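You operate a simulated robot arm through the tools that you are given. There is no shell and no other tool.

You are at the controls of a simulated robot arm. One attempt, no reset.

Task
Dose bottle 26 with the amount of dye on the yellow tile.
Fine: one dose, under the spout; the bottle goes back to its own spot in the long white tray, the plate ends pulled out. Set down upright: what you pick out.

It is judged by the outcome, as a careful person would: the job done as asked, and still so three seconds after it is handed in. It fails if anything else is knocked over, pushed out of place, dropped, spilled or broken.

Robot
A 7-joint arm with a fingered hand, fixed in place. Base frame: the origin is on the floor under the middle of its stand, x ahead of it, y to its left, z up. Readings come in m, rad, newtons and seconds.
It reaches about 1.023 m from its shoulder. Its first joint turns from -2.897 to 2.897 rad. Payload 4 kg.
Tool frame: the origin (TCP) lies between the finger pads and is the grasp point; the fingertips stand 0.03 m ahead of it; z points along the fingers, y is the line along which they close. The gripper opens to 0.104 m; its body begins 0.035 m behind the TCP. The gripper is a hand of 4 fingers: y runs from the thumb to the fingers, the wrist lies at [-0.015, -0.113, -0.19] in the tool frame, and closing takes about 1.5 s.
Orientation is told as [roll, pitch, yaw] about the base's x, y, z axes, in that order, counted from this pose: with the fingers straight down and the wrist toward the robot, the tool's x, y and z point along [0, 1, 0], [1, 0, 0] and [0, 0, -1] of the base frame.

Tools
- The arm moves only by the tool arm_command. Its argument "steps" is a list of rows, each a list of 6 numbers: the shift along the tool's x, y, z in m, then the turn, a rotation vector about the tool's x, y, z in rad. In form: [[x, y, z, ax, ay, az], ...]. A call has 1 to 20 rows; each row shifts and turns the commanded pose from where the row before left it, along the tool's axes as they then stand. "jaw" is the opening, from 0 (shut) to 1 (fully open), set as the call begins (left out, the last holds). A row lasts 0.2 s, in which the tool goes at most 0.05 m and 0.15 rad; a call with a longer step from one row to the next is refused whole, and so is a gripper value outside its range. Where a pose cannot be reached the arm comes as near as it can. A force on the tool above 40 N (or 10 N above the force at the start of the call, whichever is more), or a blocked arm, ends the call early, and 0.2 s more pass. Each finger travels about 0.153 m/s and halts on what it meets, pressing with about 28 N; the grip force reading is that of the motor and also rises with nothing between the fingers. The clock runs only during rows and for 0.2 s after the last one: add rows that do not move to give the fingers time. It gives the time, the measured TCP pose, the force on the tool (base axes), the opening and the grip force at its end, in the units of the frame above (readings bear some noise), with the torque about the TCP (base axes, N m) and any sound that the robot's microphone picked up.
- Cameras (640 x 400 px; columns grow to the right, rows downward): "scene" is fixed at [0.3939, -0.6453, 1.592]; the picture's right is [0.94, -0.33, 0.00], its down [-0.25, -0.70, -0.67] and it looks along [0.22, 0.63, -0.74] (base axes); focal length 329 px, centre (320, 200). "wrist" rides on the gripper at [0.061, -0.092, -0.13] in the tool frame; the picture's right is [-0.81, 0.28, -0.52], its down [-0.53, -0.71, 0.46] and it looks along [-0.24, 0.64, 0.72] (tool axes); focal length 275 px, centre (320, 200). There is no depth. A picture from a camera that has moved, and an enlarged one, comes with that camera's place and axes in the base frame and with its lens. The place of the scene camera against the robot may be out by one fixed shift of up to 0.012 m in any direction.
- capture(camera): a new picture of that camera. The clock stands still meanwhile.
- move_fingers(index, middle, ring, thumb_bend, thumb_turn): sets how far each is bent, from 0 (flat) to 1 (curled in); at 0.3 the hand is open as for a grip, at 0.7 the pads meet at the TCP. One left out holds its place. A second passes; each finger stops where it meets its share of the squeeze, and holds until it gets a number again. A gripper value or a shape takes the hand back. It gives what a move gives, with no picture; readings hold the bend of each and the force on the fingers (four entries, about 0 where the hand has none), thumb and palm. thumb_turn goes from beside the hand (0) to across from the fingers (1), as for a grip.
- preshape(shape): the hand has 4 fingers and takes this shape, open, in about a second: jaw (thumb against the fingers, like two jaws); tri (thumb and two fingers); tip (a fingertip pinch); poke (one finger out to press); point (the index stretched); flat (the hand flat); cup (the hand cupped); fist (a fist). The gripper value then closes the fingers along that shape, each until it touches; the sizes above hold for jaw. It gives what a move gives, with no picture.
- zoom(camera, box): a new picture of the part [left, top, right, bottom] of that camera's present view, enlarged. The clock stands still meanwhile.
- close_job(): hands the job in; it is judged then, once.

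Places have to be worked out from the pictures, the camera data and where the tool is seen. Open the gripper and draw the arm clear of the work before you hand the job in, unless the task says otherwise.

The tools are called after "Request:" as name(argument=value, ...) on one line, values as JSON. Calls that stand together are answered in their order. arm_command: Moves the arm, as the interface text tells. Its arguments: {"type":"object","properties":{"steps":{"type":"array","items":{"type":"array","items":{"type":"number"}}},"jaw":{"type":"number"}},"required":["steps"]} The other tools are called the same way: preshape (shape) gives the hand a shape; move_fingers (index, middle, ring, thumb_bend, thumb_turn) moves the fingers one by one; capture (camera) takes a picture; zoom (camera, box) takes an enlarged picture of a part of a camera's view; close_job () hands the job in.

At the start:

```text
time: 0.0
tcp_pos: [0.498, -0.1206, 1.2201]
tcp_rot: [-0.001, -0.001, 0.001]
force: [-0.8, -0.5, 0.3]
moment: [-0.03, 0.0, 0.0]
opening: 0.1035
grip_force: 0.1
shape: jaw
bend: [0.3, 0.3, 0.3, 0.3, 0.98]
finger forces: [0.1, 0.0, 0.0, 0.1, 0.0, 0.1]
```

scene: 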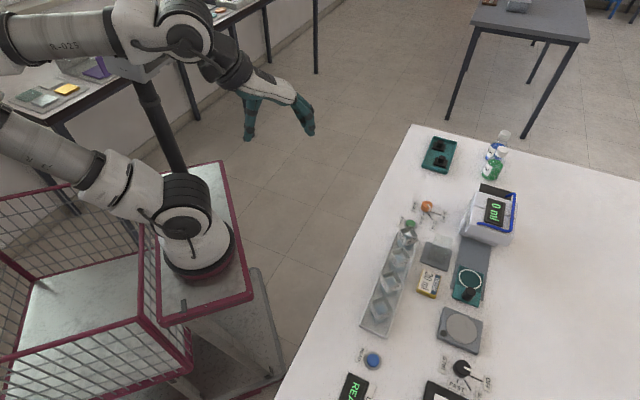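
wrist: 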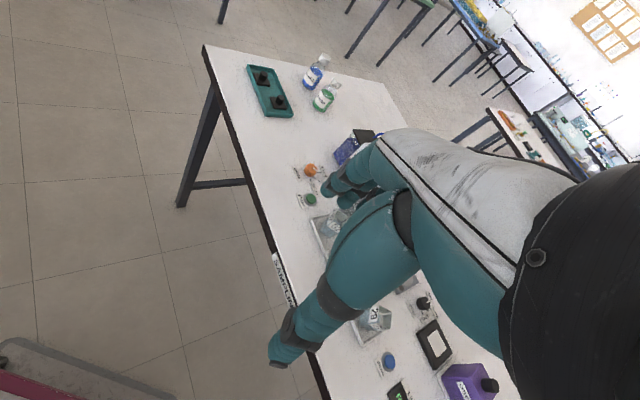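

I'll start by looking closely at the bench from the scene camera to identify the tray, bottles, dispenser and controls.

Request:
zoom(camera="scene", box=[340, 200, 500, 300])

Request:
zoom(camera="scene", box=[340, 300, 500, 400])

Request:
zoom(camera="scene", box=[400, 120, 560, 220])

Request:
zoom(camera="scene", box=[0, 0, 240, 150])

Request:
zoom(camera="wrist", box=[220, 40, 540, 240])

Request:
zoom(camera="wrist", box=[260, 200, 580, 400])

```text
4.00 times, centred on (420, 250) of scene
camera zoom: at [0.3939, -0.6453, 1.592], right [0.94, -0.33, 0.0], down [-0.25, -0.7, -0.67], along [0.22, 0.63, -0.74], focal length 1315 px, centre (-80, 0)
```

zoom: 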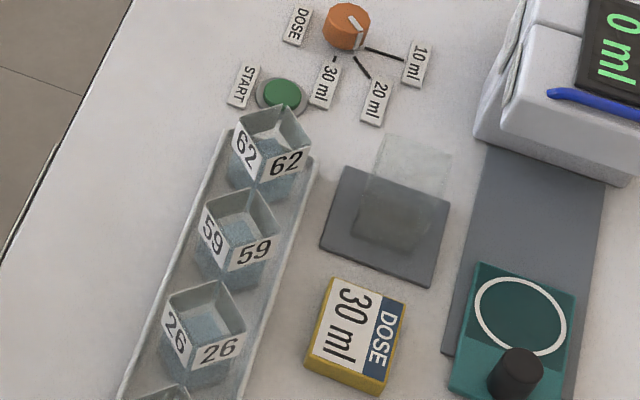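

```text
4.00 times, centred on (420, 350) of scene
camera zoom: at [0.3939, -0.6453, 1.592], right [0.94, -0.33, 0.0], down [-0.25, -0.7, -0.67], along [0.22, 0.63, -0.74], focal length 1315 px, centre (-80, -400)
```

zoom: 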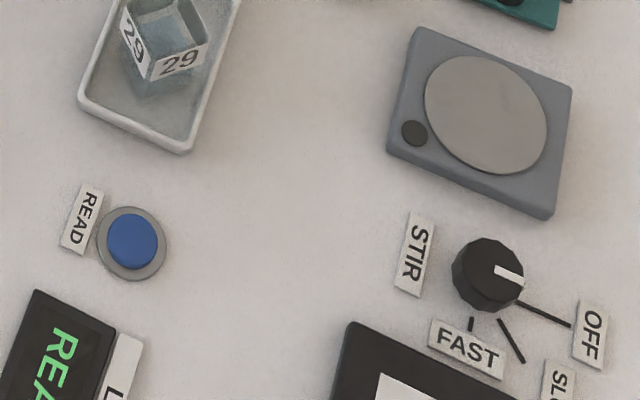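

```text
4.00 times, centred on (480, 170) of scene
camera zoom: at [0.3939, -0.6453, 1.592], right [0.94, -0.33, 0.0], down [-0.25, -0.7, -0.67], along [0.22, 0.63, -0.74], focal length 1315 px, centre (-320, 320)
```

zoom: 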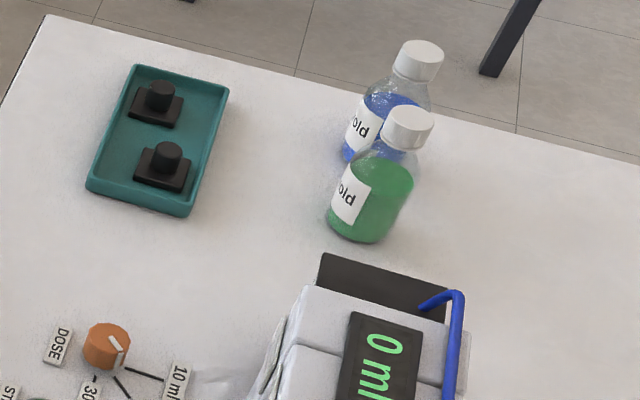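

```text
2.67 times, centred on (120, 75) of scene
camera zoom: at [0.3939, -0.6453, 1.592], right [0.94, -0.33, 0.0], down [-0.25, -0.7, -0.67], along [0.22, 0.63, -0.74], focal length 877 px, centre (853, 533)
```

zoom: 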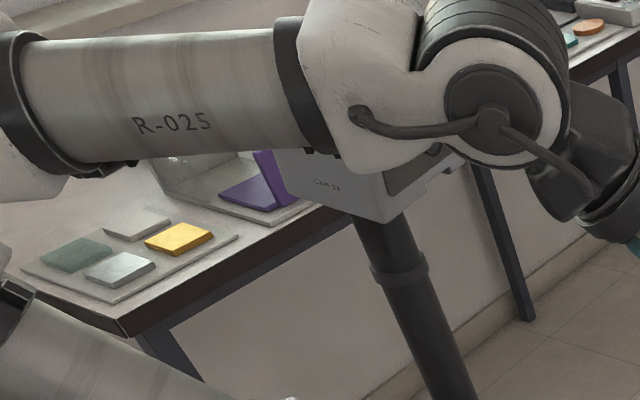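

```text
2.00 times, centred on (380, 140) of wrist
camera zoom: at [0.4069, -0.0574, 1.3519], right [0.28, -0.81, 0.52], down [-0.71, -0.53, -0.46], along [0.64, -0.24, -0.72], focal length 551 px, centre (200, 320)
```

zoom: 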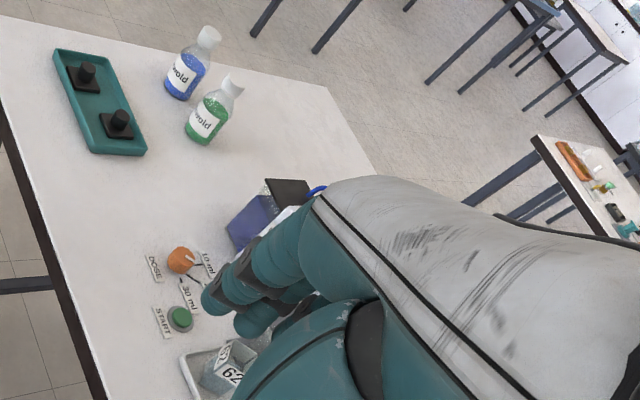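

```text
2.00 times, centred on (420, 300) of wrist
camera zoom: at [0.4069, -0.0574, 1.3519], right [0.28, -0.81, 0.52], down [-0.71, -0.53, -0.46], along [0.64, -0.24, -0.72], focal length 551 px, centre (120, 0)
```

zoom: 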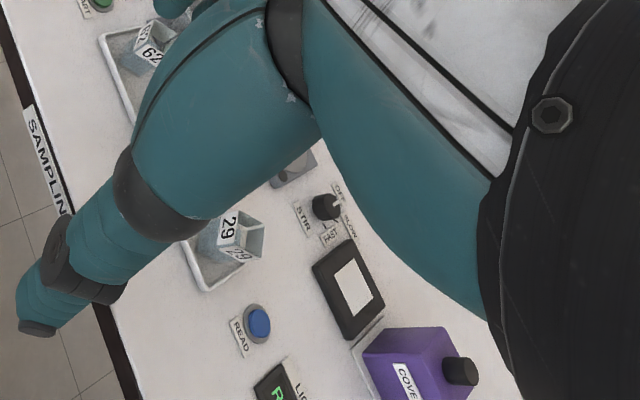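

The yellow tile reads "DOSE 30 ml"; a dose dial (10/20/30), a START button, and a sliding plate at the dispenser are visible. I'll zoom tighter for geometry.

Request:
zoom(camera="scene", box=[400, 190, 460, 227])

Request:
zoom(camera="scene", box=[440, 170, 536, 230])

Request:
zoom(camera="scene", box=[440, 225, 520, 315])

Request:
zoom(camera="scene", box=[350, 210, 446, 340])

Request:
zoom(camera="scene", box=[412, 225, 460, 255])

```text
10.67 times, centred on (430, 208) of scene
camera zoom: at [0.3939, -0.6453, 1.592], right [0.94, -0.33, 0.0], down [-0.25, -0.7, -0.67], along [0.22, 0.63, -0.74], focal length 3506 px, centre (-853, 109)
```

zoom: 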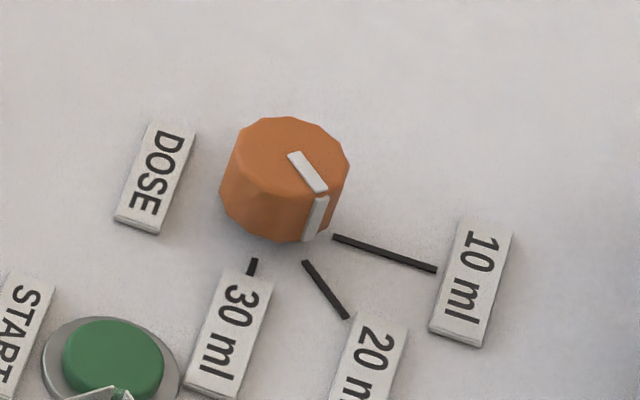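

```text
6.67 times, centred on (488, 200) of scene
camera zoom: at [0.3939, -0.6453, 1.592], right [0.94, -0.33, 0.0], down [-0.25, -0.7, -0.67], along [0.22, 0.63, -0.74], focal length 2192 px, centre (-800, 200)
```

zoom: 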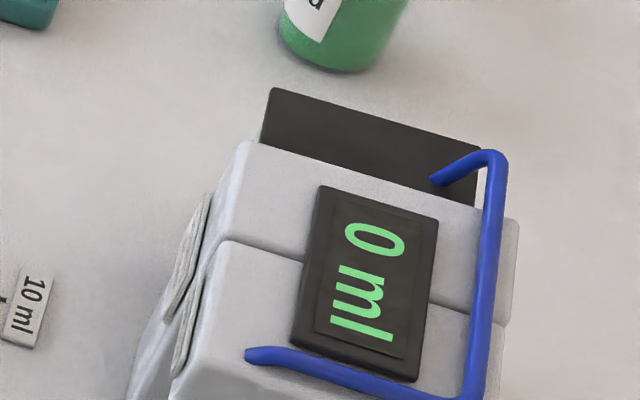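

```text
4.44 times, centred on (480, 270) of scene
camera zoom: at [0.3939, -0.6453, 1.592], right [0.94, -0.33, 0.0], down [-0.25, -0.7, -0.67], along [0.22, 0.63, -0.74], focal length 1461 px, centre (-391, -111)
```

zoom: 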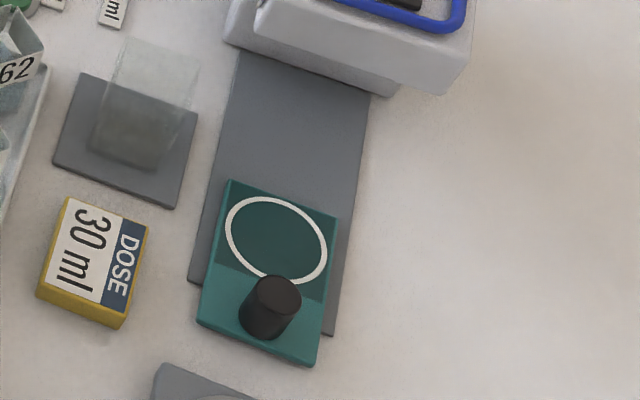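

```text
3.08 times, centred on (398, 275) of scene
camera zoom: at [0.3939, -0.6453, 1.592], right [0.94, -0.33, 0.0], down [-0.25, -0.7, -0.67], along [0.22, 0.63, -0.74], focal length 1012 px, centre (80, -31)
```

zoom: 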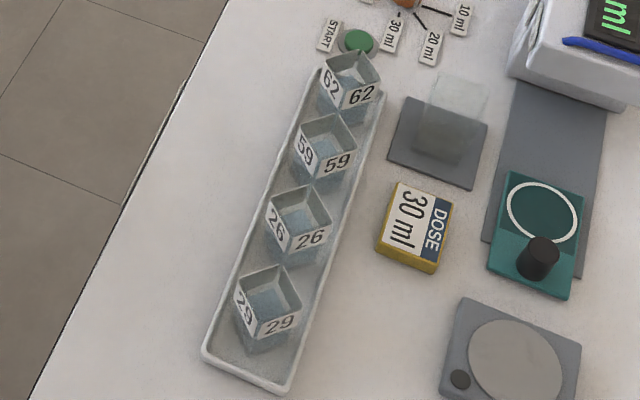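

```text
13.33 times, centred on (436, 240) of scene
camera zoom: at [0.3939, -0.6453, 1.592], right [0.94, -0.33, 0.0], down [-0.25, -0.7, -0.67], along [0.22, 0.63, -0.74], focal length 4383 px, centre (-1227, -333)
```

zoom: 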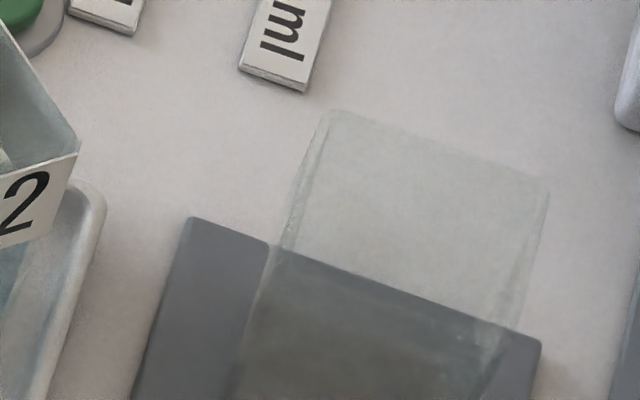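

Next I'll zoom hard on bottle 26, its neighbours, and the upright transparent object to get corner positions.

Request:
zoom(camera="scene", box=[370, 260, 418, 290])

Request:
zoom(camera="scene", box=[360, 285, 408, 315])

Request:
zoom(camera="scene", box=[384, 235, 432, 265])

Request:
zoom(camera="scene", box=[416, 230, 464, 275])

Request:
zoom(camera="scene", box=[444, 255, 508, 315])

Request:
zoom(camera="scene", box=[452, 205, 532, 255])

```text
13.33 times, centred on (394, 275) of scene
camera zoom: at [0.3939, -0.6453, 1.592], right [0.94, -0.33, 0.0], down [-0.25, -0.7, -0.67], along [0.22, 0.63, -0.74], focal length 4383 px, centre (-667, -800)
```

zoom: 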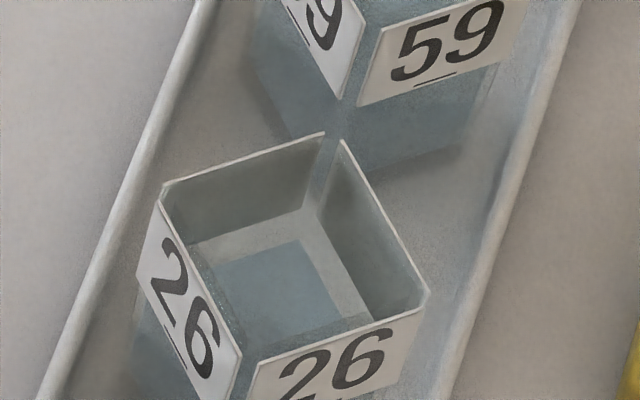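

```text
13.33 times, centred on (384, 300) of scene
camera zoom: at [0.3939, -0.6453, 1.592], right [0.94, -0.33, 0.0], down [-0.25, -0.7, -0.67], along [0.22, 0.63, -0.74], focal length 4383 px, centre (-533, -1133)
```

zoom: 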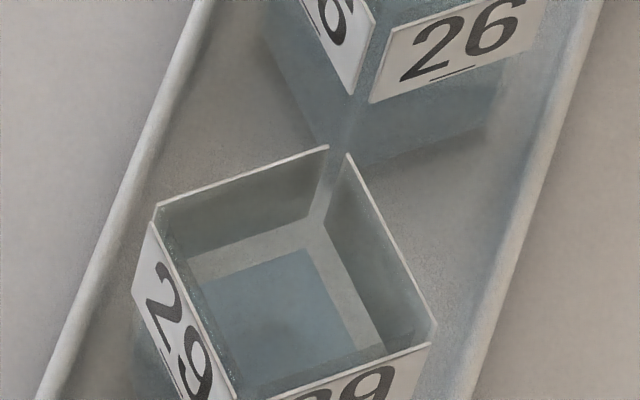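

```text
13.33 times, centred on (408, 250) of scene
camera zoom: at [0.3939, -0.6453, 1.592], right [0.94, -0.33, 0.0], down [-0.25, -0.7, -0.67], along [0.22, 0.63, -0.74], focal length 4383 px, centre (-853, -467)
```

zoom: 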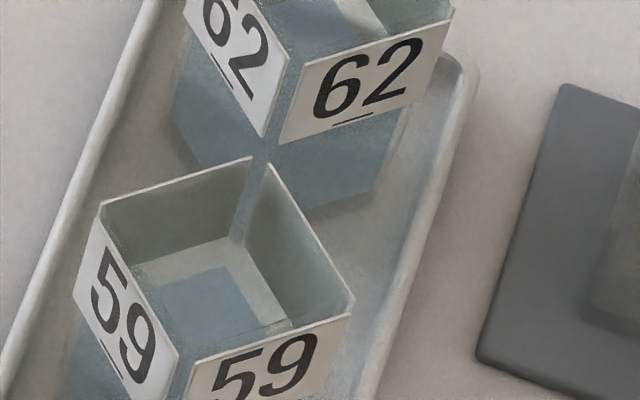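

```text
8.89 times, centred on (440, 252) of scene
camera zoom: at [0.3939, -0.6453, 1.592], right [0.94, -0.33, 0.0], down [-0.25, -0.7, -0.67], along [0.22, 0.63, -0.74], focal length 2922 px, centre (-747, -267)
```

zoom: 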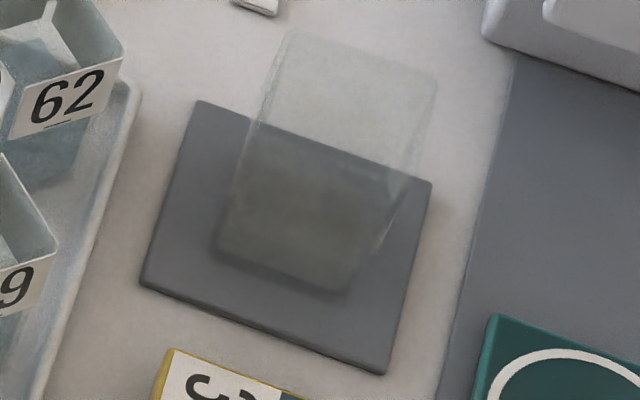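

```text
6.67 times, centred on (476, 285) of scene
camera zoom: at [0.3939, -0.6453, 1.592], right [0.94, -0.33, 0.0], down [-0.25, -0.7, -0.67], along [0.22, 0.63, -0.74], focal length 2192 px, centre (-720, -367)
```

zoom: 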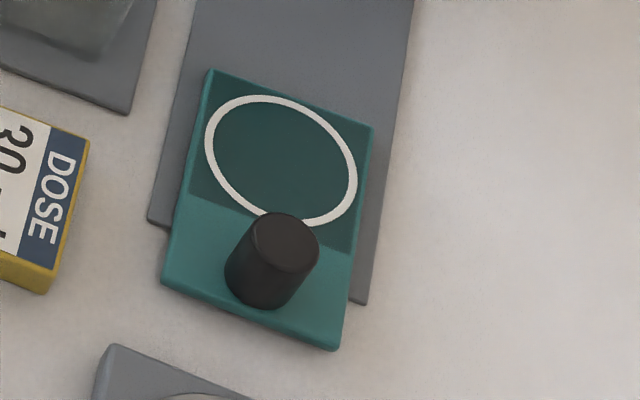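

```text
8.00 times, centred on (492, 230) of scene
camera zoom: at [0.3939, -0.6453, 1.592], right [0.94, -0.33, 0.0], down [-0.25, -0.7, -0.67], along [0.22, 0.63, -0.74], focal length 2630 px, centre (-1056, -40)
```

zoom: 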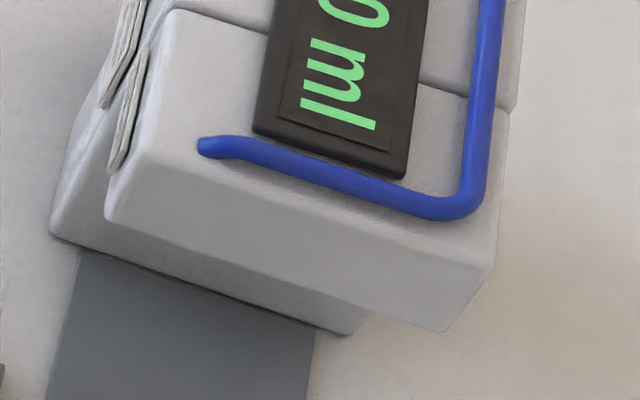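

The bottle rims turn out to be squares aligned with the base axes (side ≈0.035 m), the tray runs diagonally, and the dial currently points at 20 ml. I'll look at the hand itself to judge finger widths.

Request:
zoom(camera="scene", box=[200, 50, 344, 150])

Request:
zoom(camera="scene", box=[336, 340, 496, 400])

```text
4.00 times, centred on (272, 100) of scene
camera zoom: at [0.3939, -0.6453, 1.592], right [0.94, -0.33, 0.0], down [-0.25, -0.7, -0.67], along [0.22, 0.63, -0.74], focal length 1315 px, centre (512, 600)
```

zoom: 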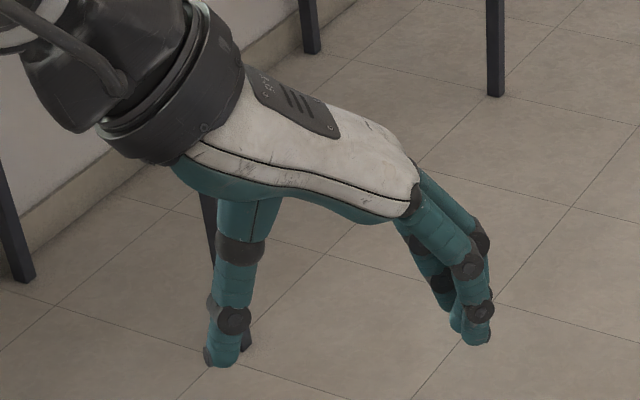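

```text
4.00 times, centred on (416, 370) of scene
camera zoom: at [0.3939, -0.6453, 1.592], right [0.94, -0.33, 0.0], down [-0.25, -0.7, -0.67], along [0.22, 0.63, -0.74], focal length 1315 px, centre (-64, -480)
```

zoom: 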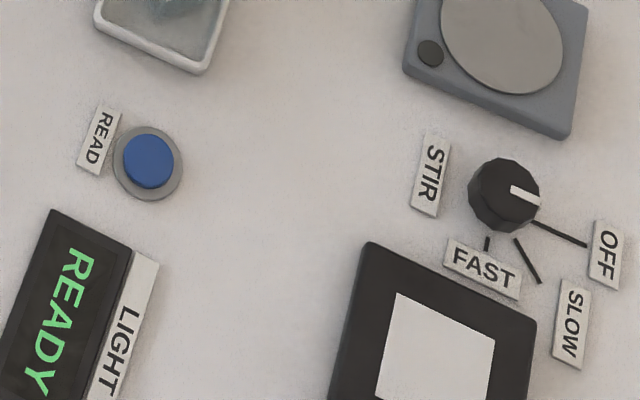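

The hand has a thumb opposing three fingers; I'd like a narrower grip between the closely spaced bottles. I'll try the "tri" shape here in free space and look at it.

Request:
preshape(shape="tri")

Request:
zoom(camera="scene", box=[200, 50, 344, 150])

Request:
capture(camera="wrist")

```text
time: 0.9
tcp_pos: [0.4973, -0.1197, 1.2207]
tcp_rot: [-0.001, 0.001, 0.0]
force: [0.5, 0.7, -1.0]
moment: [0.01, 0.03, -0.01]
opening: 0.1038
grip_force: 0.1
shape: tri
bend: [0.3, 0.3, 0.99, 0.3, 0.98]
finger forces: [0.0, 0.0, 0.0, 0.0, 0.1, 0.1]
```

```text
4.00 times, centred on (272, 100) of scene
camera zoom: at [0.3939, -0.6453, 1.592], right [0.94, -0.33, 0.0], down [-0.25, -0.7, -0.67], along [0.22, 0.63, -0.74], focal length 1315 px, centre (512, 600)
```

zoom: 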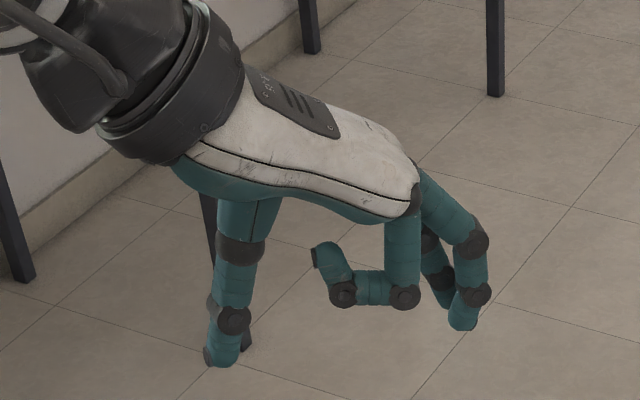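

```text
taken
camera wrist: at [0.4069, -0.0574, 1.3519], right [0.28, -0.81, 0.52], down [-0.71, -0.53, -0.46], along [0.64, -0.24, -0.72], focal length 275 px, centre (320, 200)
```

wrist: 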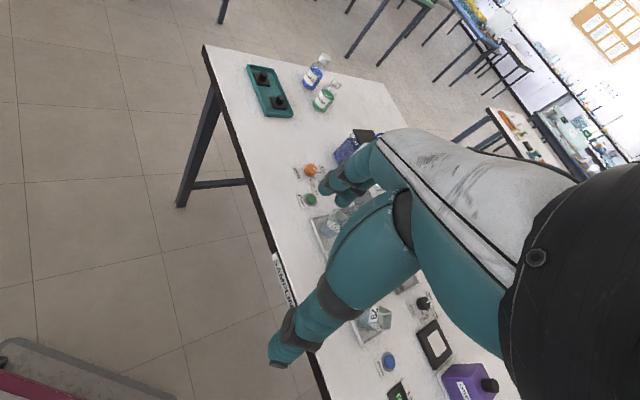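

The curled ring finger in "tri" sits in the grasp space, so I'll likely use the jaw or individual fingers instead. I'll go back to jaw and move to a viewpoint at roughly (0.55, -0.36, 1.20), high above everything, to see the tray and dispenser with the wrist camera.

Request:
preshape(shape="flat")

Request:
arm_command(steps=[[-0.04, 0.0087, 0.0033, 0, 0, 0], [-0.04, 0.0087, 0.0033, 0, 0, 0], [-0.04, 0.0087, 0.0033, 0, 0, 0], [-0.04, 0.0087, 0.0033, 0, 0, 0], [-0.04, 0.0087, 0.0033, 0, 0, 0], [-0.04, 0.0087, 0.0033, 0, 0, 0], [0, 0, 0, 0, 0, 0]])

Request:
capture(camera="wrist")

Request:
capture(camera="scene")

```text
time: 1.8
tcp_pos: [0.4974, -0.1195, 1.2206]
tcp_rot: [-0.001, 0.0, 0.0]
force: [0.1, 0.8, -0.7]
moment: [-0.03, -0.01, 0.0]
opening: 0.0
grip_force: 0.0
shape: flat
bend: [0.0, 0.0, 0.0, 0.39, 0.0]
finger forces: [0.0, 0.1, 0.0, 0.1, 0.0, 0.1]
```

```text
time: 3.4
tcp_pos: [0.5489, -0.3581, 1.2009]
tcp_rot: [-0.001, 0.0, 0.0]
force: [0.3, 0.0, -0.9]
moment: [-0.02, -0.02, -0.02]
opening: 0.0
grip_force: 0.1
shape: flat
bend: [0.0, 0.0, 0.0, 0.39, 0.0]
finger forces: [0.0, 0.1, 0.1, 0.0, 0.0, 0.1]
```

```text
taken
camera wrist: at [0.4581, -0.2974, 1.3325], right [0.28, -0.81, 0.52], down [-0.71, -0.53, -0.46], along [0.64, -0.24, -0.72], focal length 275 px, centre (320, 200)
```

wrist: 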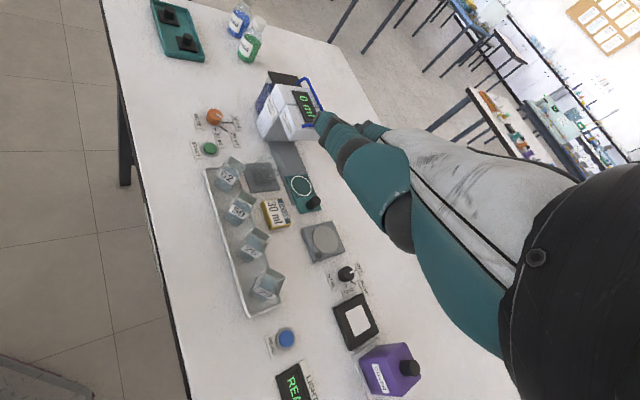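

```text
taken
```

scene: 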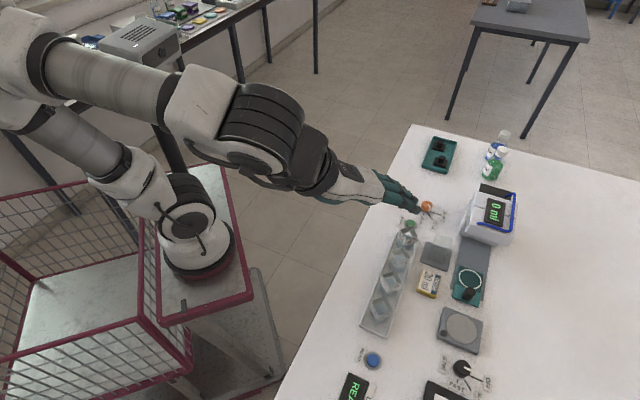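

The flat hand clears the wrist view well. I'll zoom in on the key objects from this vantage point to triangulate positions with the wrist camera.

Request:
zoom(camera="wrist", box=[190, 90, 286, 150])

Request:
zoom(camera="wrist", box=[200, 150, 328, 230])

Request:
zoom(camera="wrist", box=[200, 220, 328, 300])

Request:
zoom(camera="wrist", box=[240, 65, 336, 125])

Request:
zoom(camera="wrist", box=[260, 120, 340, 220])

Request:
zoom(camera="wrist", box=[236, 150, 300, 190])

```text
6.67 times, centred on (238, 120) of wrist
camera zoom: at [0.4581, -0.2974, 1.3325], right [0.28, -0.81, 0.52], down [-0.71, -0.53, -0.46], along [0.64, -0.24, -0.72], focal length 1835 px, centre (867, 733)
```

zoom: 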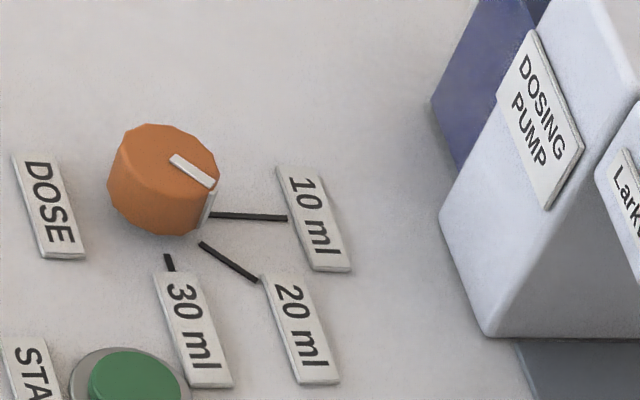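

```text
5.00 times, centred on (264, 190) of wrist
camera zoom: at [0.4581, -0.2974, 1.3325], right [0.28, -0.81, 0.52], down [-0.71, -0.53, -0.46], along [0.64, -0.24, -0.72], focal length 1376 px, centre (600, 250)
```

zoom: 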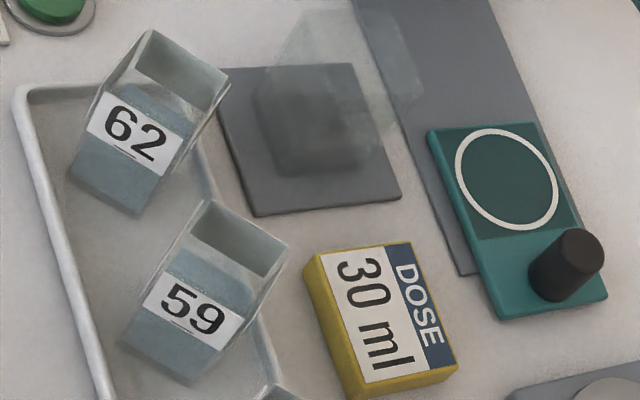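

```text
5.00 times, centred on (264, 260) of wrist
camera zoom: at [0.4581, -0.2974, 1.3325], right [0.28, -0.81, 0.52], down [-0.71, -0.53, -0.46], along [0.64, -0.24, -0.72], focal length 1376 px, centre (600, -100)
```

zoom: 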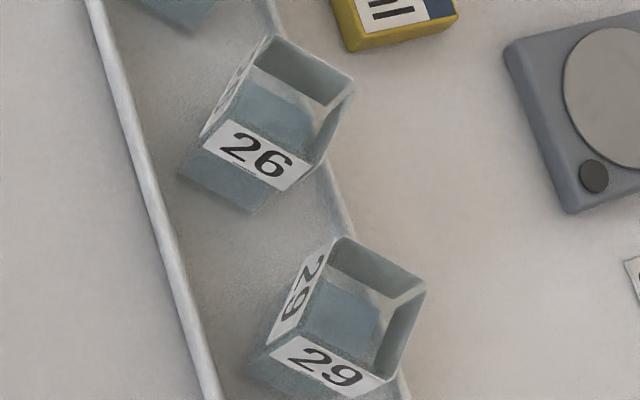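

```text
6.67 times, centred on (288, 95) of wrist
camera zoom: at [0.4581, -0.2974, 1.3325], right [0.28, -0.81, 0.52], down [-0.71, -0.53, -0.46], along [0.64, -0.24, -0.72], focal length 1835 px, centre (533, 900)
```

zoom: 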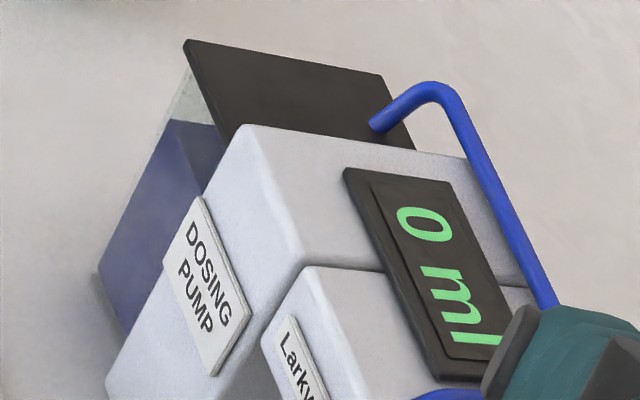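

```text
4.00 times, centred on (300, 170) of wrist
camera zoom: at [0.4581, -0.2974, 1.3325], right [0.28, -0.81, 0.52], down [-0.71, -0.53, -0.46], along [0.64, -0.24, -0.72], focal length 1101 px, centre (400, 320)
```

zoom: 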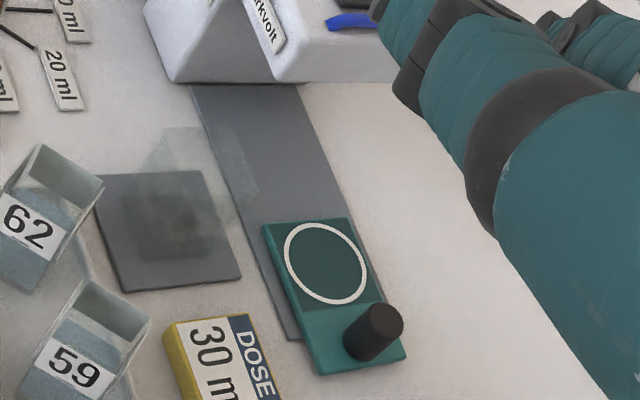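

```text
10.00 times, centred on (268, 170) of wrist
camera zoom: at [0.4581, -0.2974, 1.3325], right [0.28, -0.81, 0.52], down [-0.71, -0.53, -0.46], along [0.64, -0.24, -0.72], focal length 2753 px, centre (840, 500)
```

zoom: 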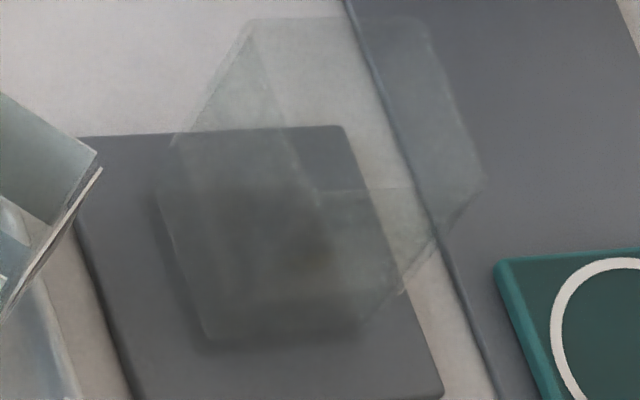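

The clear object is an upright glass box (~0.04 m square, top at z≈0.927) standing on a pad near (0.838, -0.311). I'll move lower for a second wrist view to pin down bottle positions without relying on the scene camera's offset.

Request:
arm_command(steps=[[-0.018, 0.01, 0.03, 0, 0, 0], [-0.018, 0.01, 0.03, 0, 0, 0], [-0.018, 0.01, 0.03, 0, 0, 0], [-0.019, 0.01, 0.03, 0, 0, 0], [-0.019, 0.011, 0.03, 0, 0, 0], [0, 0, 0, 0, 0, 0]])

Request:
capture(camera="wrist")

Request:
zoom(camera="scene", box=[280, 160, 500, 320])

```text
time: 4.8
tcp_pos: [0.6014, -0.4498, 1.0509]
tcp_rot: [0.0, 0.0, 0.0]
force: [-0.4, -0.7, 0.2]
moment: [0.01, -0.01, 0.01]
opening: 0.0
grip_force: 0.1
shape: flat
bend: [0.0, 0.0, 0.0, 0.39, 0.0]
finger forces: [0.1, 0.0, 0.0, 0.0, 0.0, 0.1]
```

```text
taken
camera wrist: at [0.5108, -0.388, 1.1824], right [0.28, -0.81, 0.52], down [-0.71, -0.53, -0.46], along [0.64, -0.24, -0.72], focal length 275 px, centre (320, 200)
```

wrist: 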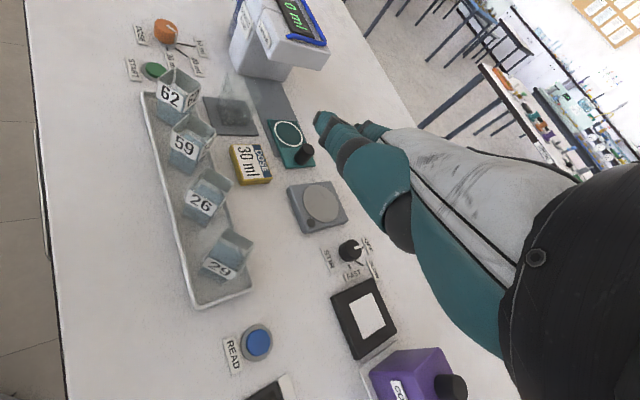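

```text
2.50 times, centred on (390, 240) of scene
camera zoom: at [0.3939, -0.6453, 1.592], right [0.94, -0.33, 0.0], down [-0.25, -0.7, -0.67], along [0.22, 0.63, -0.74], focal length 822 px, centre (145, 100)
```

zoom: 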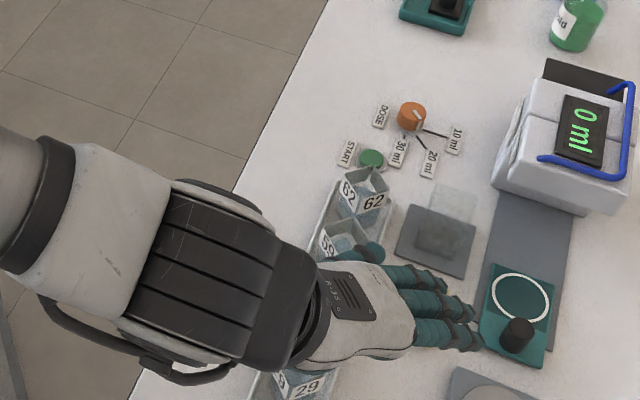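

I'll zoom on the bottles, the dial/start area and the plate/pump from this second viewpoint.

Request:
zoom(camera="wrist", box=[160, 155, 240, 205])

Request:
zoom(camera="wrist", box=[160, 190, 256, 250])

Request:
zoom(camera="wrist", box=[120, 10, 216, 90])

Request:
zoom(camera="wrist", box=[200, 70, 328, 190])

Request:
zoom(camera="wrist", box=[220, 0, 348, 120])

```text
8.00 times, centred on (200, 180) of wrist
camera zoom: at [0.5108, -0.388, 1.1824], right [0.28, -0.81, 0.52], down [-0.71, -0.53, -0.46], along [0.64, -0.24, -0.72], focal length 2202 px, centre (1280, 360)
```

zoom: 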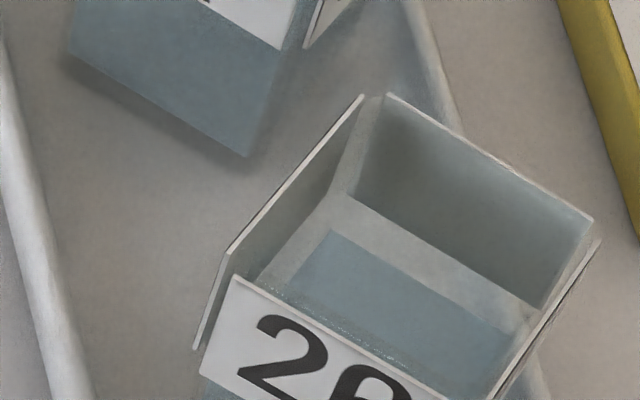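

```text
6.67 times, centred on (208, 220) of wrist
camera zoom: at [0.5108, -0.388, 1.1824], right [0.28, -0.81, 0.52], down [-0.71, -0.53, -0.46], along [0.64, -0.24, -0.72], focal length 1835 px, centre (1067, 67)
```

zoom: 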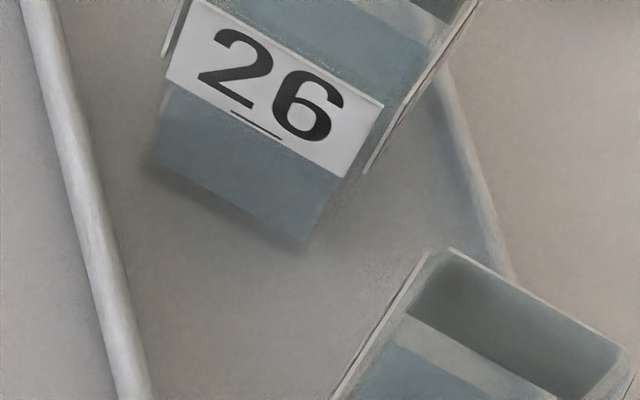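

```text
5.00 times, centred on (168, 50) of wrist
camera zoom: at [0.5108, -0.388, 1.1824], right [0.28, -0.81, 0.52], down [-0.71, -0.53, -0.46], along [0.64, -0.24, -0.72], focal length 1376 px, centre (1080, 950)
```

zoom: 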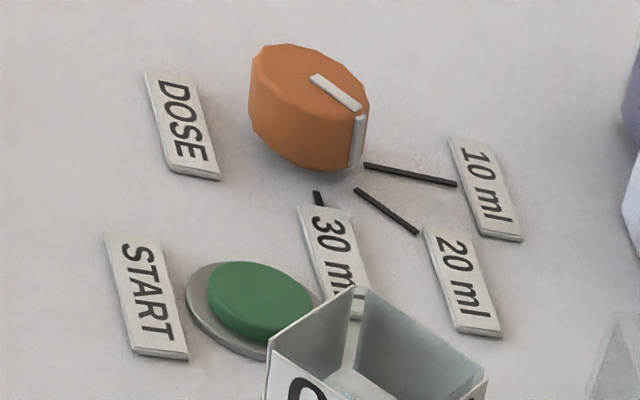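

```text
3.33 times, centred on (264, 130) of wrist
camera zoom: at [0.5108, -0.388, 1.1824], right [0.28, -0.81, 0.52], down [-0.71, -0.53, -0.46], along [0.64, -0.24, -0.72], focal length 918 px, centre (507, 433)
```

zoom: 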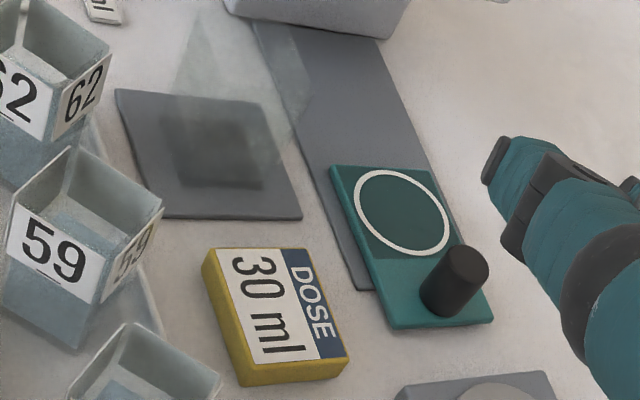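

```text
3.33 times, centred on (284, 60) of wrist
camera zoom: at [0.5108, -0.388, 1.1824], right [0.28, -0.81, 0.52], down [-0.71, -0.53, -0.46], along [0.64, -0.24, -0.72], focal length 918 px, centre (440, 667)
```

zoom: 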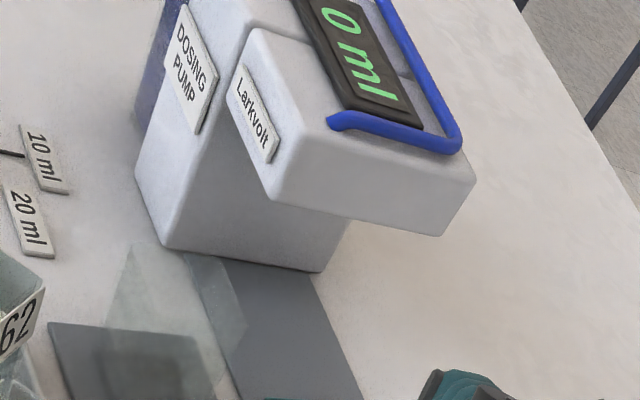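

Combining both wrist views: bottle 26 centre ≈(0.674, -0.358), bottom z≈0.868, rim z≈0.927; ring ≈(0.877, -0.397, 0.868); plate knob ≈(0.8365, -0.433), top 0.90; dial ≈(0.8965, -0.162), top 0.885; START ≈(0.8256, -0.1985). The scene camera seems shifted by about (0.0065, -0.003). I'll rise and look at the jaw shape from the scene camera to measure the finger geometry.

Request:
arm_command(steps=[[0.0, 0.0, -0.03, 0, 0, 0], [0.02, 0.0, -0.03, 0, 0, 0], [0.03, 0.0, -0.01, 0, 0, 0], [0.03, 0, 0, 0, 0, 0]])

Request:
preshape(shape="jaw")

Request:
zoom(camera="scene", box=[280, 130, 440, 230])

Request:
capture(camera="wrist")

```text
time: 5.8
tcp_pos: [0.6, -0.3718, 1.1219]
tcp_rot: [0.0, -0.001, 0.0]
force: [-0.8, -0.9, -0.9]
moment: [0.01, 0.02, -0.02]
opening: 0.0
grip_force: 0.0
shape: flat
bend: [0.0, 0.0, 0.0, 0.39, 0.0]
finger forces: [0.0, 0.0, 0.0, 0.0, 0.0, 0.0]
```

```text
time: 6.7
tcp_pos: [0.6012, -0.3707, 1.1218]
tcp_rot: [-0.003, 0.001, 0.001]
force: [-0.5, 0.4, 0.0]
moment: [-0.02, -0.01, -0.02]
opening: 0.1041
grip_force: 0.1
shape: jaw
bend: [0.3, 0.3, 0.3, 0.3, 0.97]
finger forces: [0.0, 0.0, 0.0, 0.0, 0.1, 0.0]
```

```text
4.00 times, centred on (360, 180) of scene
camera zoom: at [0.3939, -0.6453, 1.592], right [0.94, -0.33, 0.0], down [-0.25, -0.7, -0.67], along [0.22, 0.63, -0.74], focal length 1315 px, centre (160, 280)
```

zoom: 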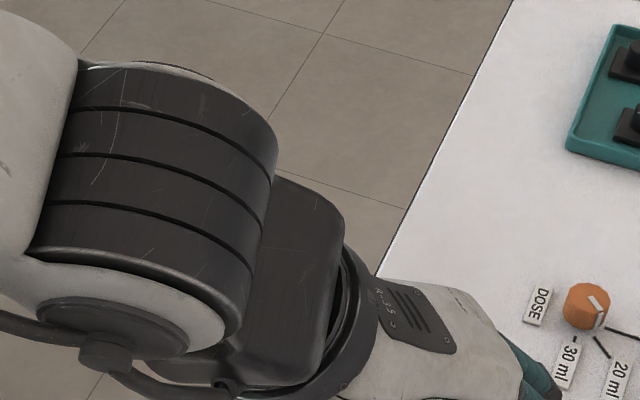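

```text
taken
camera wrist: at [0.5093, -0.3089, 1.2529], right [0.28, -0.81, 0.52], down [-0.71, -0.53, -0.46], along [0.64, -0.24, -0.72], focal length 275 px, centre (320, 200)
```

wrist: 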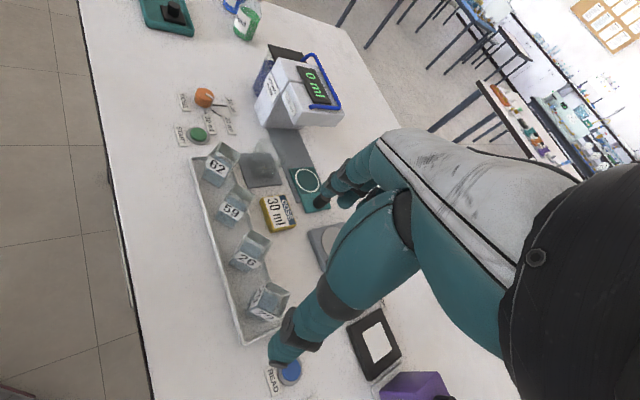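

Let me zoom into the wrist view to see the finger arrangement in the jaw shape.

Request:
zoom(camera="wrist", box=[280, 130, 408, 230])

Request:
zoom(camera="scene", box=[350, 180, 510, 280])

```text
4.00 times, centred on (344, 180) of wrist
camera zoom: at [0.5093, -0.3089, 1.2529], right [0.28, -0.81, 0.52], down [-0.71, -0.53, -0.46], along [0.64, -0.24, -0.72], focal length 1101 px, centre (224, 280)
```

zoom: 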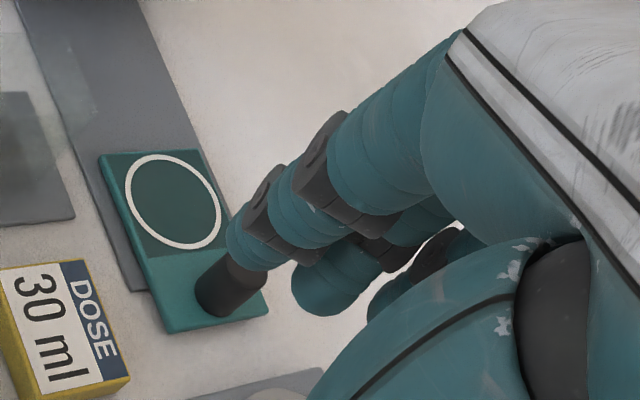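

```text
4.00 times, centred on (430, 230) of scene
camera zoom: at [0.3939, -0.6453, 1.592], right [0.94, -0.33, 0.0], down [-0.25, -0.7, -0.67], along [0.22, 0.63, -0.74], focal length 1315 px, centre (-120, 80)
```

zoom: 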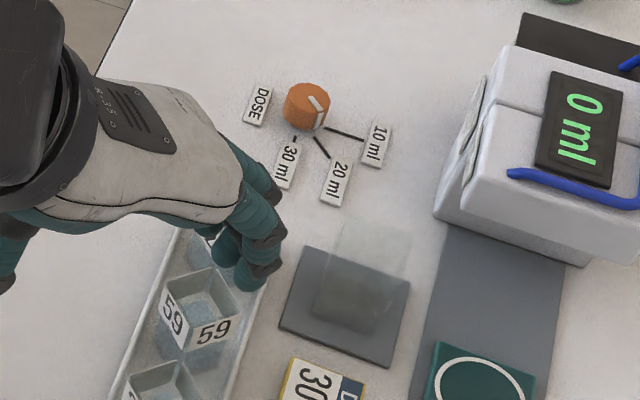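

The hand's thumb opposes a spot between index and middle (tool x≈0), with the ring finger off to one side, so "tri" (ring curled up) fits every task here. First the dial: I'll take "tri", half-open the jaw, and go above the dial at about (0.8965, -0.162, 1.05).

Request:
preshape(shape="tri")

Request:
arm_command(steps=[[0.0232, 0.0328, 0.004, 0, 0, 0], [0.0232, 0.0328, 0.004, 0, 0, 0], [0.0232, 0.0328, 0.004, 0, 0, 0], [0.0232, 0.0328, 0.008, 0, 0, 0], [0.0232, 0.0328, 0.008, 0, 0, 0], [0.0232, 0.0328, 0.008, 0, 0, 0], [0.0232, 0.0328, 0.012, 0, 0, 0], [0.0232, 0.0328, 0.012, 0, 0, 0], [0.0232, 0.0328, 0.012, 0, 0, 0], [0, 0, 0, 0, 0, 0]], jaw=0.55)

Request:
capture(camera="wrist")

Request:
zoom(camera="scene", box=[340, 120, 500, 220])

```text
time: 7.6
tcp_pos: [0.5998, -0.3701, 1.121]
tcp_rot: [0.001, 0.002, -0.001]
force: [-0.1, 1.1, -0.1]
moment: [0.03, 0.0, 0.04]
opening: 0.1038
grip_force: 0.1
shape: tri
bend: [0.3, 0.3, 0.99, 0.3, 0.97]
finger forces: [0.0, 0.0, 0.1, 0.1, 0.1, 0.0]
```

```text
time: 9.8
tcp_pos: [0.8961, -0.1611, 1.0484]
tcp_rot: [0.0, -0.002, 0.002]
force: [0.1, 0.4, 0.5]
moment: [0.0, 0.0, 0.0]
opening: 0.0576
grip_force: 0.1
shape: tri
bend: [0.74, 0.42, 0.99, 0.67, 1.0]
finger forces: [0.0, 0.0, 0.0, 0.0, 0.0, 0.0]
```

```text
taken
camera wrist: at [0.8051, -0.0999, 1.1804], right [0.28, -0.81, 0.52], down [-0.71, -0.53, -0.46], along [0.64, -0.24, -0.72], focal length 275 px, centre (320, 200)
```

wrist: 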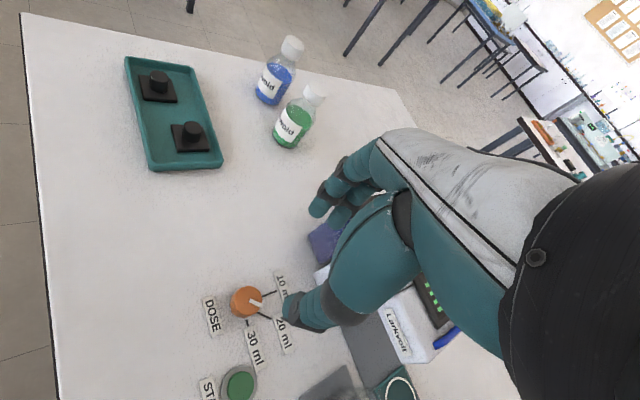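

```text
4.00 times, centred on (420, 170) of scene
camera zoom: at [0.3939, -0.6453, 1.592], right [0.94, -0.33, 0.0], down [-0.25, -0.7, -0.67], along [0.22, 0.63, -0.74], focal length 1315 px, centre (-80, 320)
```

zoom: 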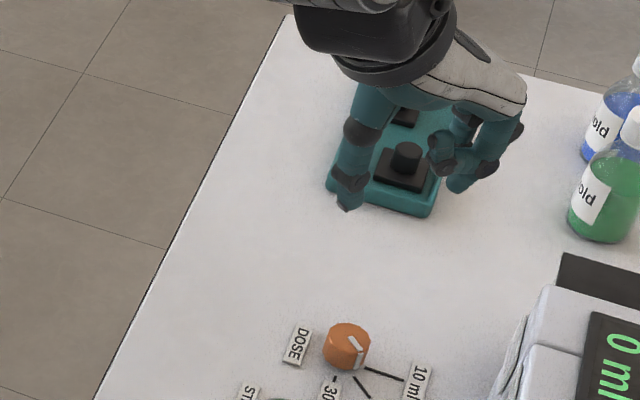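

The tri closing looks uneven (index 0.74, middle 0.42). I'll wait a moment to see whether it settles.

Request:
arm_command(steps=[[0, 0, 0, 0, 0, 0], [0, 0, 0, 0, 0, 0], [0, 0, 0, 0, 0, 0]], jaw=0.55)

Request:
zoom(camera="wrist", box=[240, 130, 440, 340])

```text
time: 10.6
tcp_pos: [0.897, -0.1616, 1.0497]
tcp_rot: [-0.001, 0.0, 0.002]
force: [-0.7, -0.3, -0.1]
moment: [0.0, 0.0, 0.03]
opening: 0.0574
grip_force: 0.1
shape: tri
bend: [0.74, 0.42, 0.99, 0.67, 1.0]
finger forces: [0.0, 0.1, 0.0, 0.0, 0.1, 0.0]
```

```text
1.90 times, centred on (340, 235) of wrist
camera zoom: at [0.8048, -0.1002, 1.1805], right [0.28, -0.81, 0.52], down [-0.71, -0.53, -0.46], along [0.64, -0.24, -0.72], focal length 524 px, centre (282, 133)
```

zoom: 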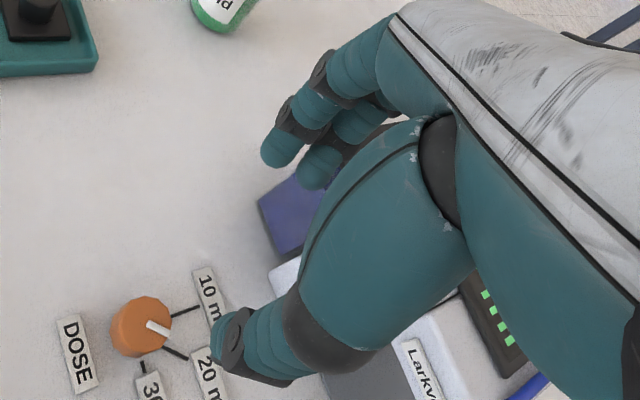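

I'll set the fingers individually for a symmetric, predictable grip: index, middle and thumb at 0.48, ring curled.

Request:
move_fingers(index=0.48, middle=0.48, ring=1.0, thumb_bend=0.48, thumb_turn=1.0)

Request:
zoom(camera="wrist", box=[240, 130, 440, 340])

Request:
zoom(camera="scene", box=[400, 120, 480, 180])

```text
time: 11.6
tcp_pos: [0.8958, -0.1616, 1.0495]
tcp_rot: [0.001, -0.001, 0.0]
force: [0.9, 0.3, -1.5]
moment: [-0.01, 0.02, 0.03]
opening: 0.0567
grip_force: 0.0
shape: fingers
bend: [0.48, 0.48, 1.0, 0.48, 1.0]
finger forces: [0.0, 0.0, 0.1, 0.0, 0.0, 0.0]
```

```text
1.90 times, centred on (340, 235) of wrist
camera zoom: at [0.8048, -0.1002, 1.1805], right [0.28, -0.81, 0.52], down [-0.71, -0.53, -0.46], along [0.64, -0.24, -0.72], focal length 524 px, centre (282, 133)
```

zoom: 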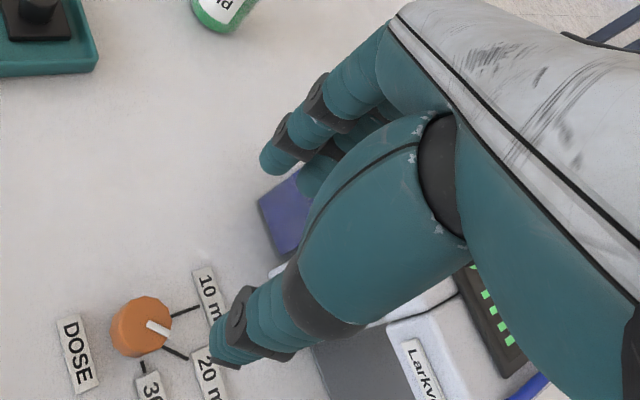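

```text
6.67 times, centred on (440, 150) of scene
camera zoom: at [0.3939, -0.6453, 1.592], right [0.94, -0.33, 0.0], down [-0.25, -0.7, -0.67], along [0.22, 0.63, -0.74], focal length 2192 px, centre (-480, 533)
```

zoom: 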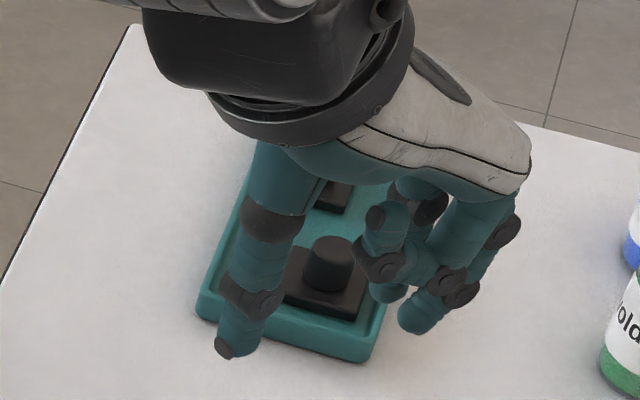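

The uniform setting gives a clean 0.057 m opening. The current wrist view again puts the dial at (0.8964, -0.162), directly beneath the TCP, so I'll descend to z≈0.93 and check.

Request:
arm_command(steps=[[0, 0, 0.03, 0, 0, 0], [0, 0, 0.03, 0, 0, 0], [0, 0, 0.03, 0, 0, 0], [0, 0, 0.028, 0, 0, 0], [0, 0, 0, 0, 0, 0]])

Request:
zoom(camera="scene", box=[390, 155, 470, 215])

Request:
capture(camera="wrist")

```text
time: 12.8
tcp_pos: [0.8949, -0.1609, 0.9302]
tcp_rot: [0.001, 0.0, 0.0]
force: [0.7, 0.7, -0.2]
moment: [0.01, -0.02, -0.01]
opening: 0.0565
grip_force: 0.0
shape: fingers
bend: [0.48, 0.48, 1.0, 0.48, 1.0]
finger forces: [0.0, 0.0, 0.0, 0.1, 0.0, 0.0]
```

```text
6.67 times, centred on (430, 185) of scene
camera zoom: at [0.3939, -0.6453, 1.592], right [0.94, -0.33, 0.0], down [-0.25, -0.7, -0.67], along [0.22, 0.63, -0.74], focal length 2192 px, centre (-413, 300)
```

zoom: 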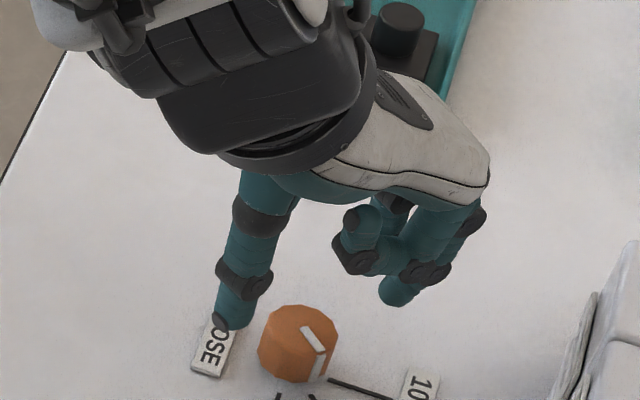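

```text
taken
camera wrist: at [0.8039, -0.0996, 1.062], right [0.28, -0.81, 0.52], down [-0.71, -0.53, -0.46], along [0.64, -0.24, -0.72], focal length 275 px, centre (320, 200)
```

wrist: 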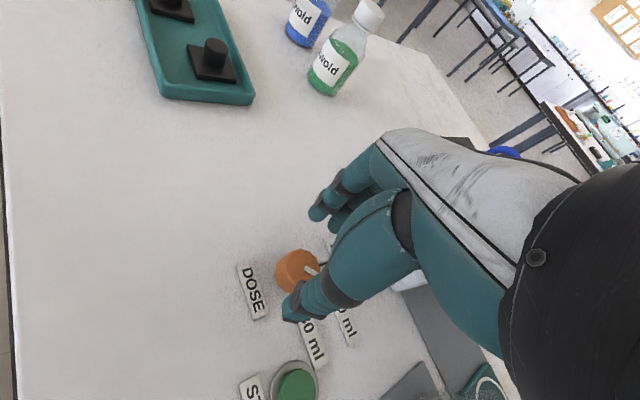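

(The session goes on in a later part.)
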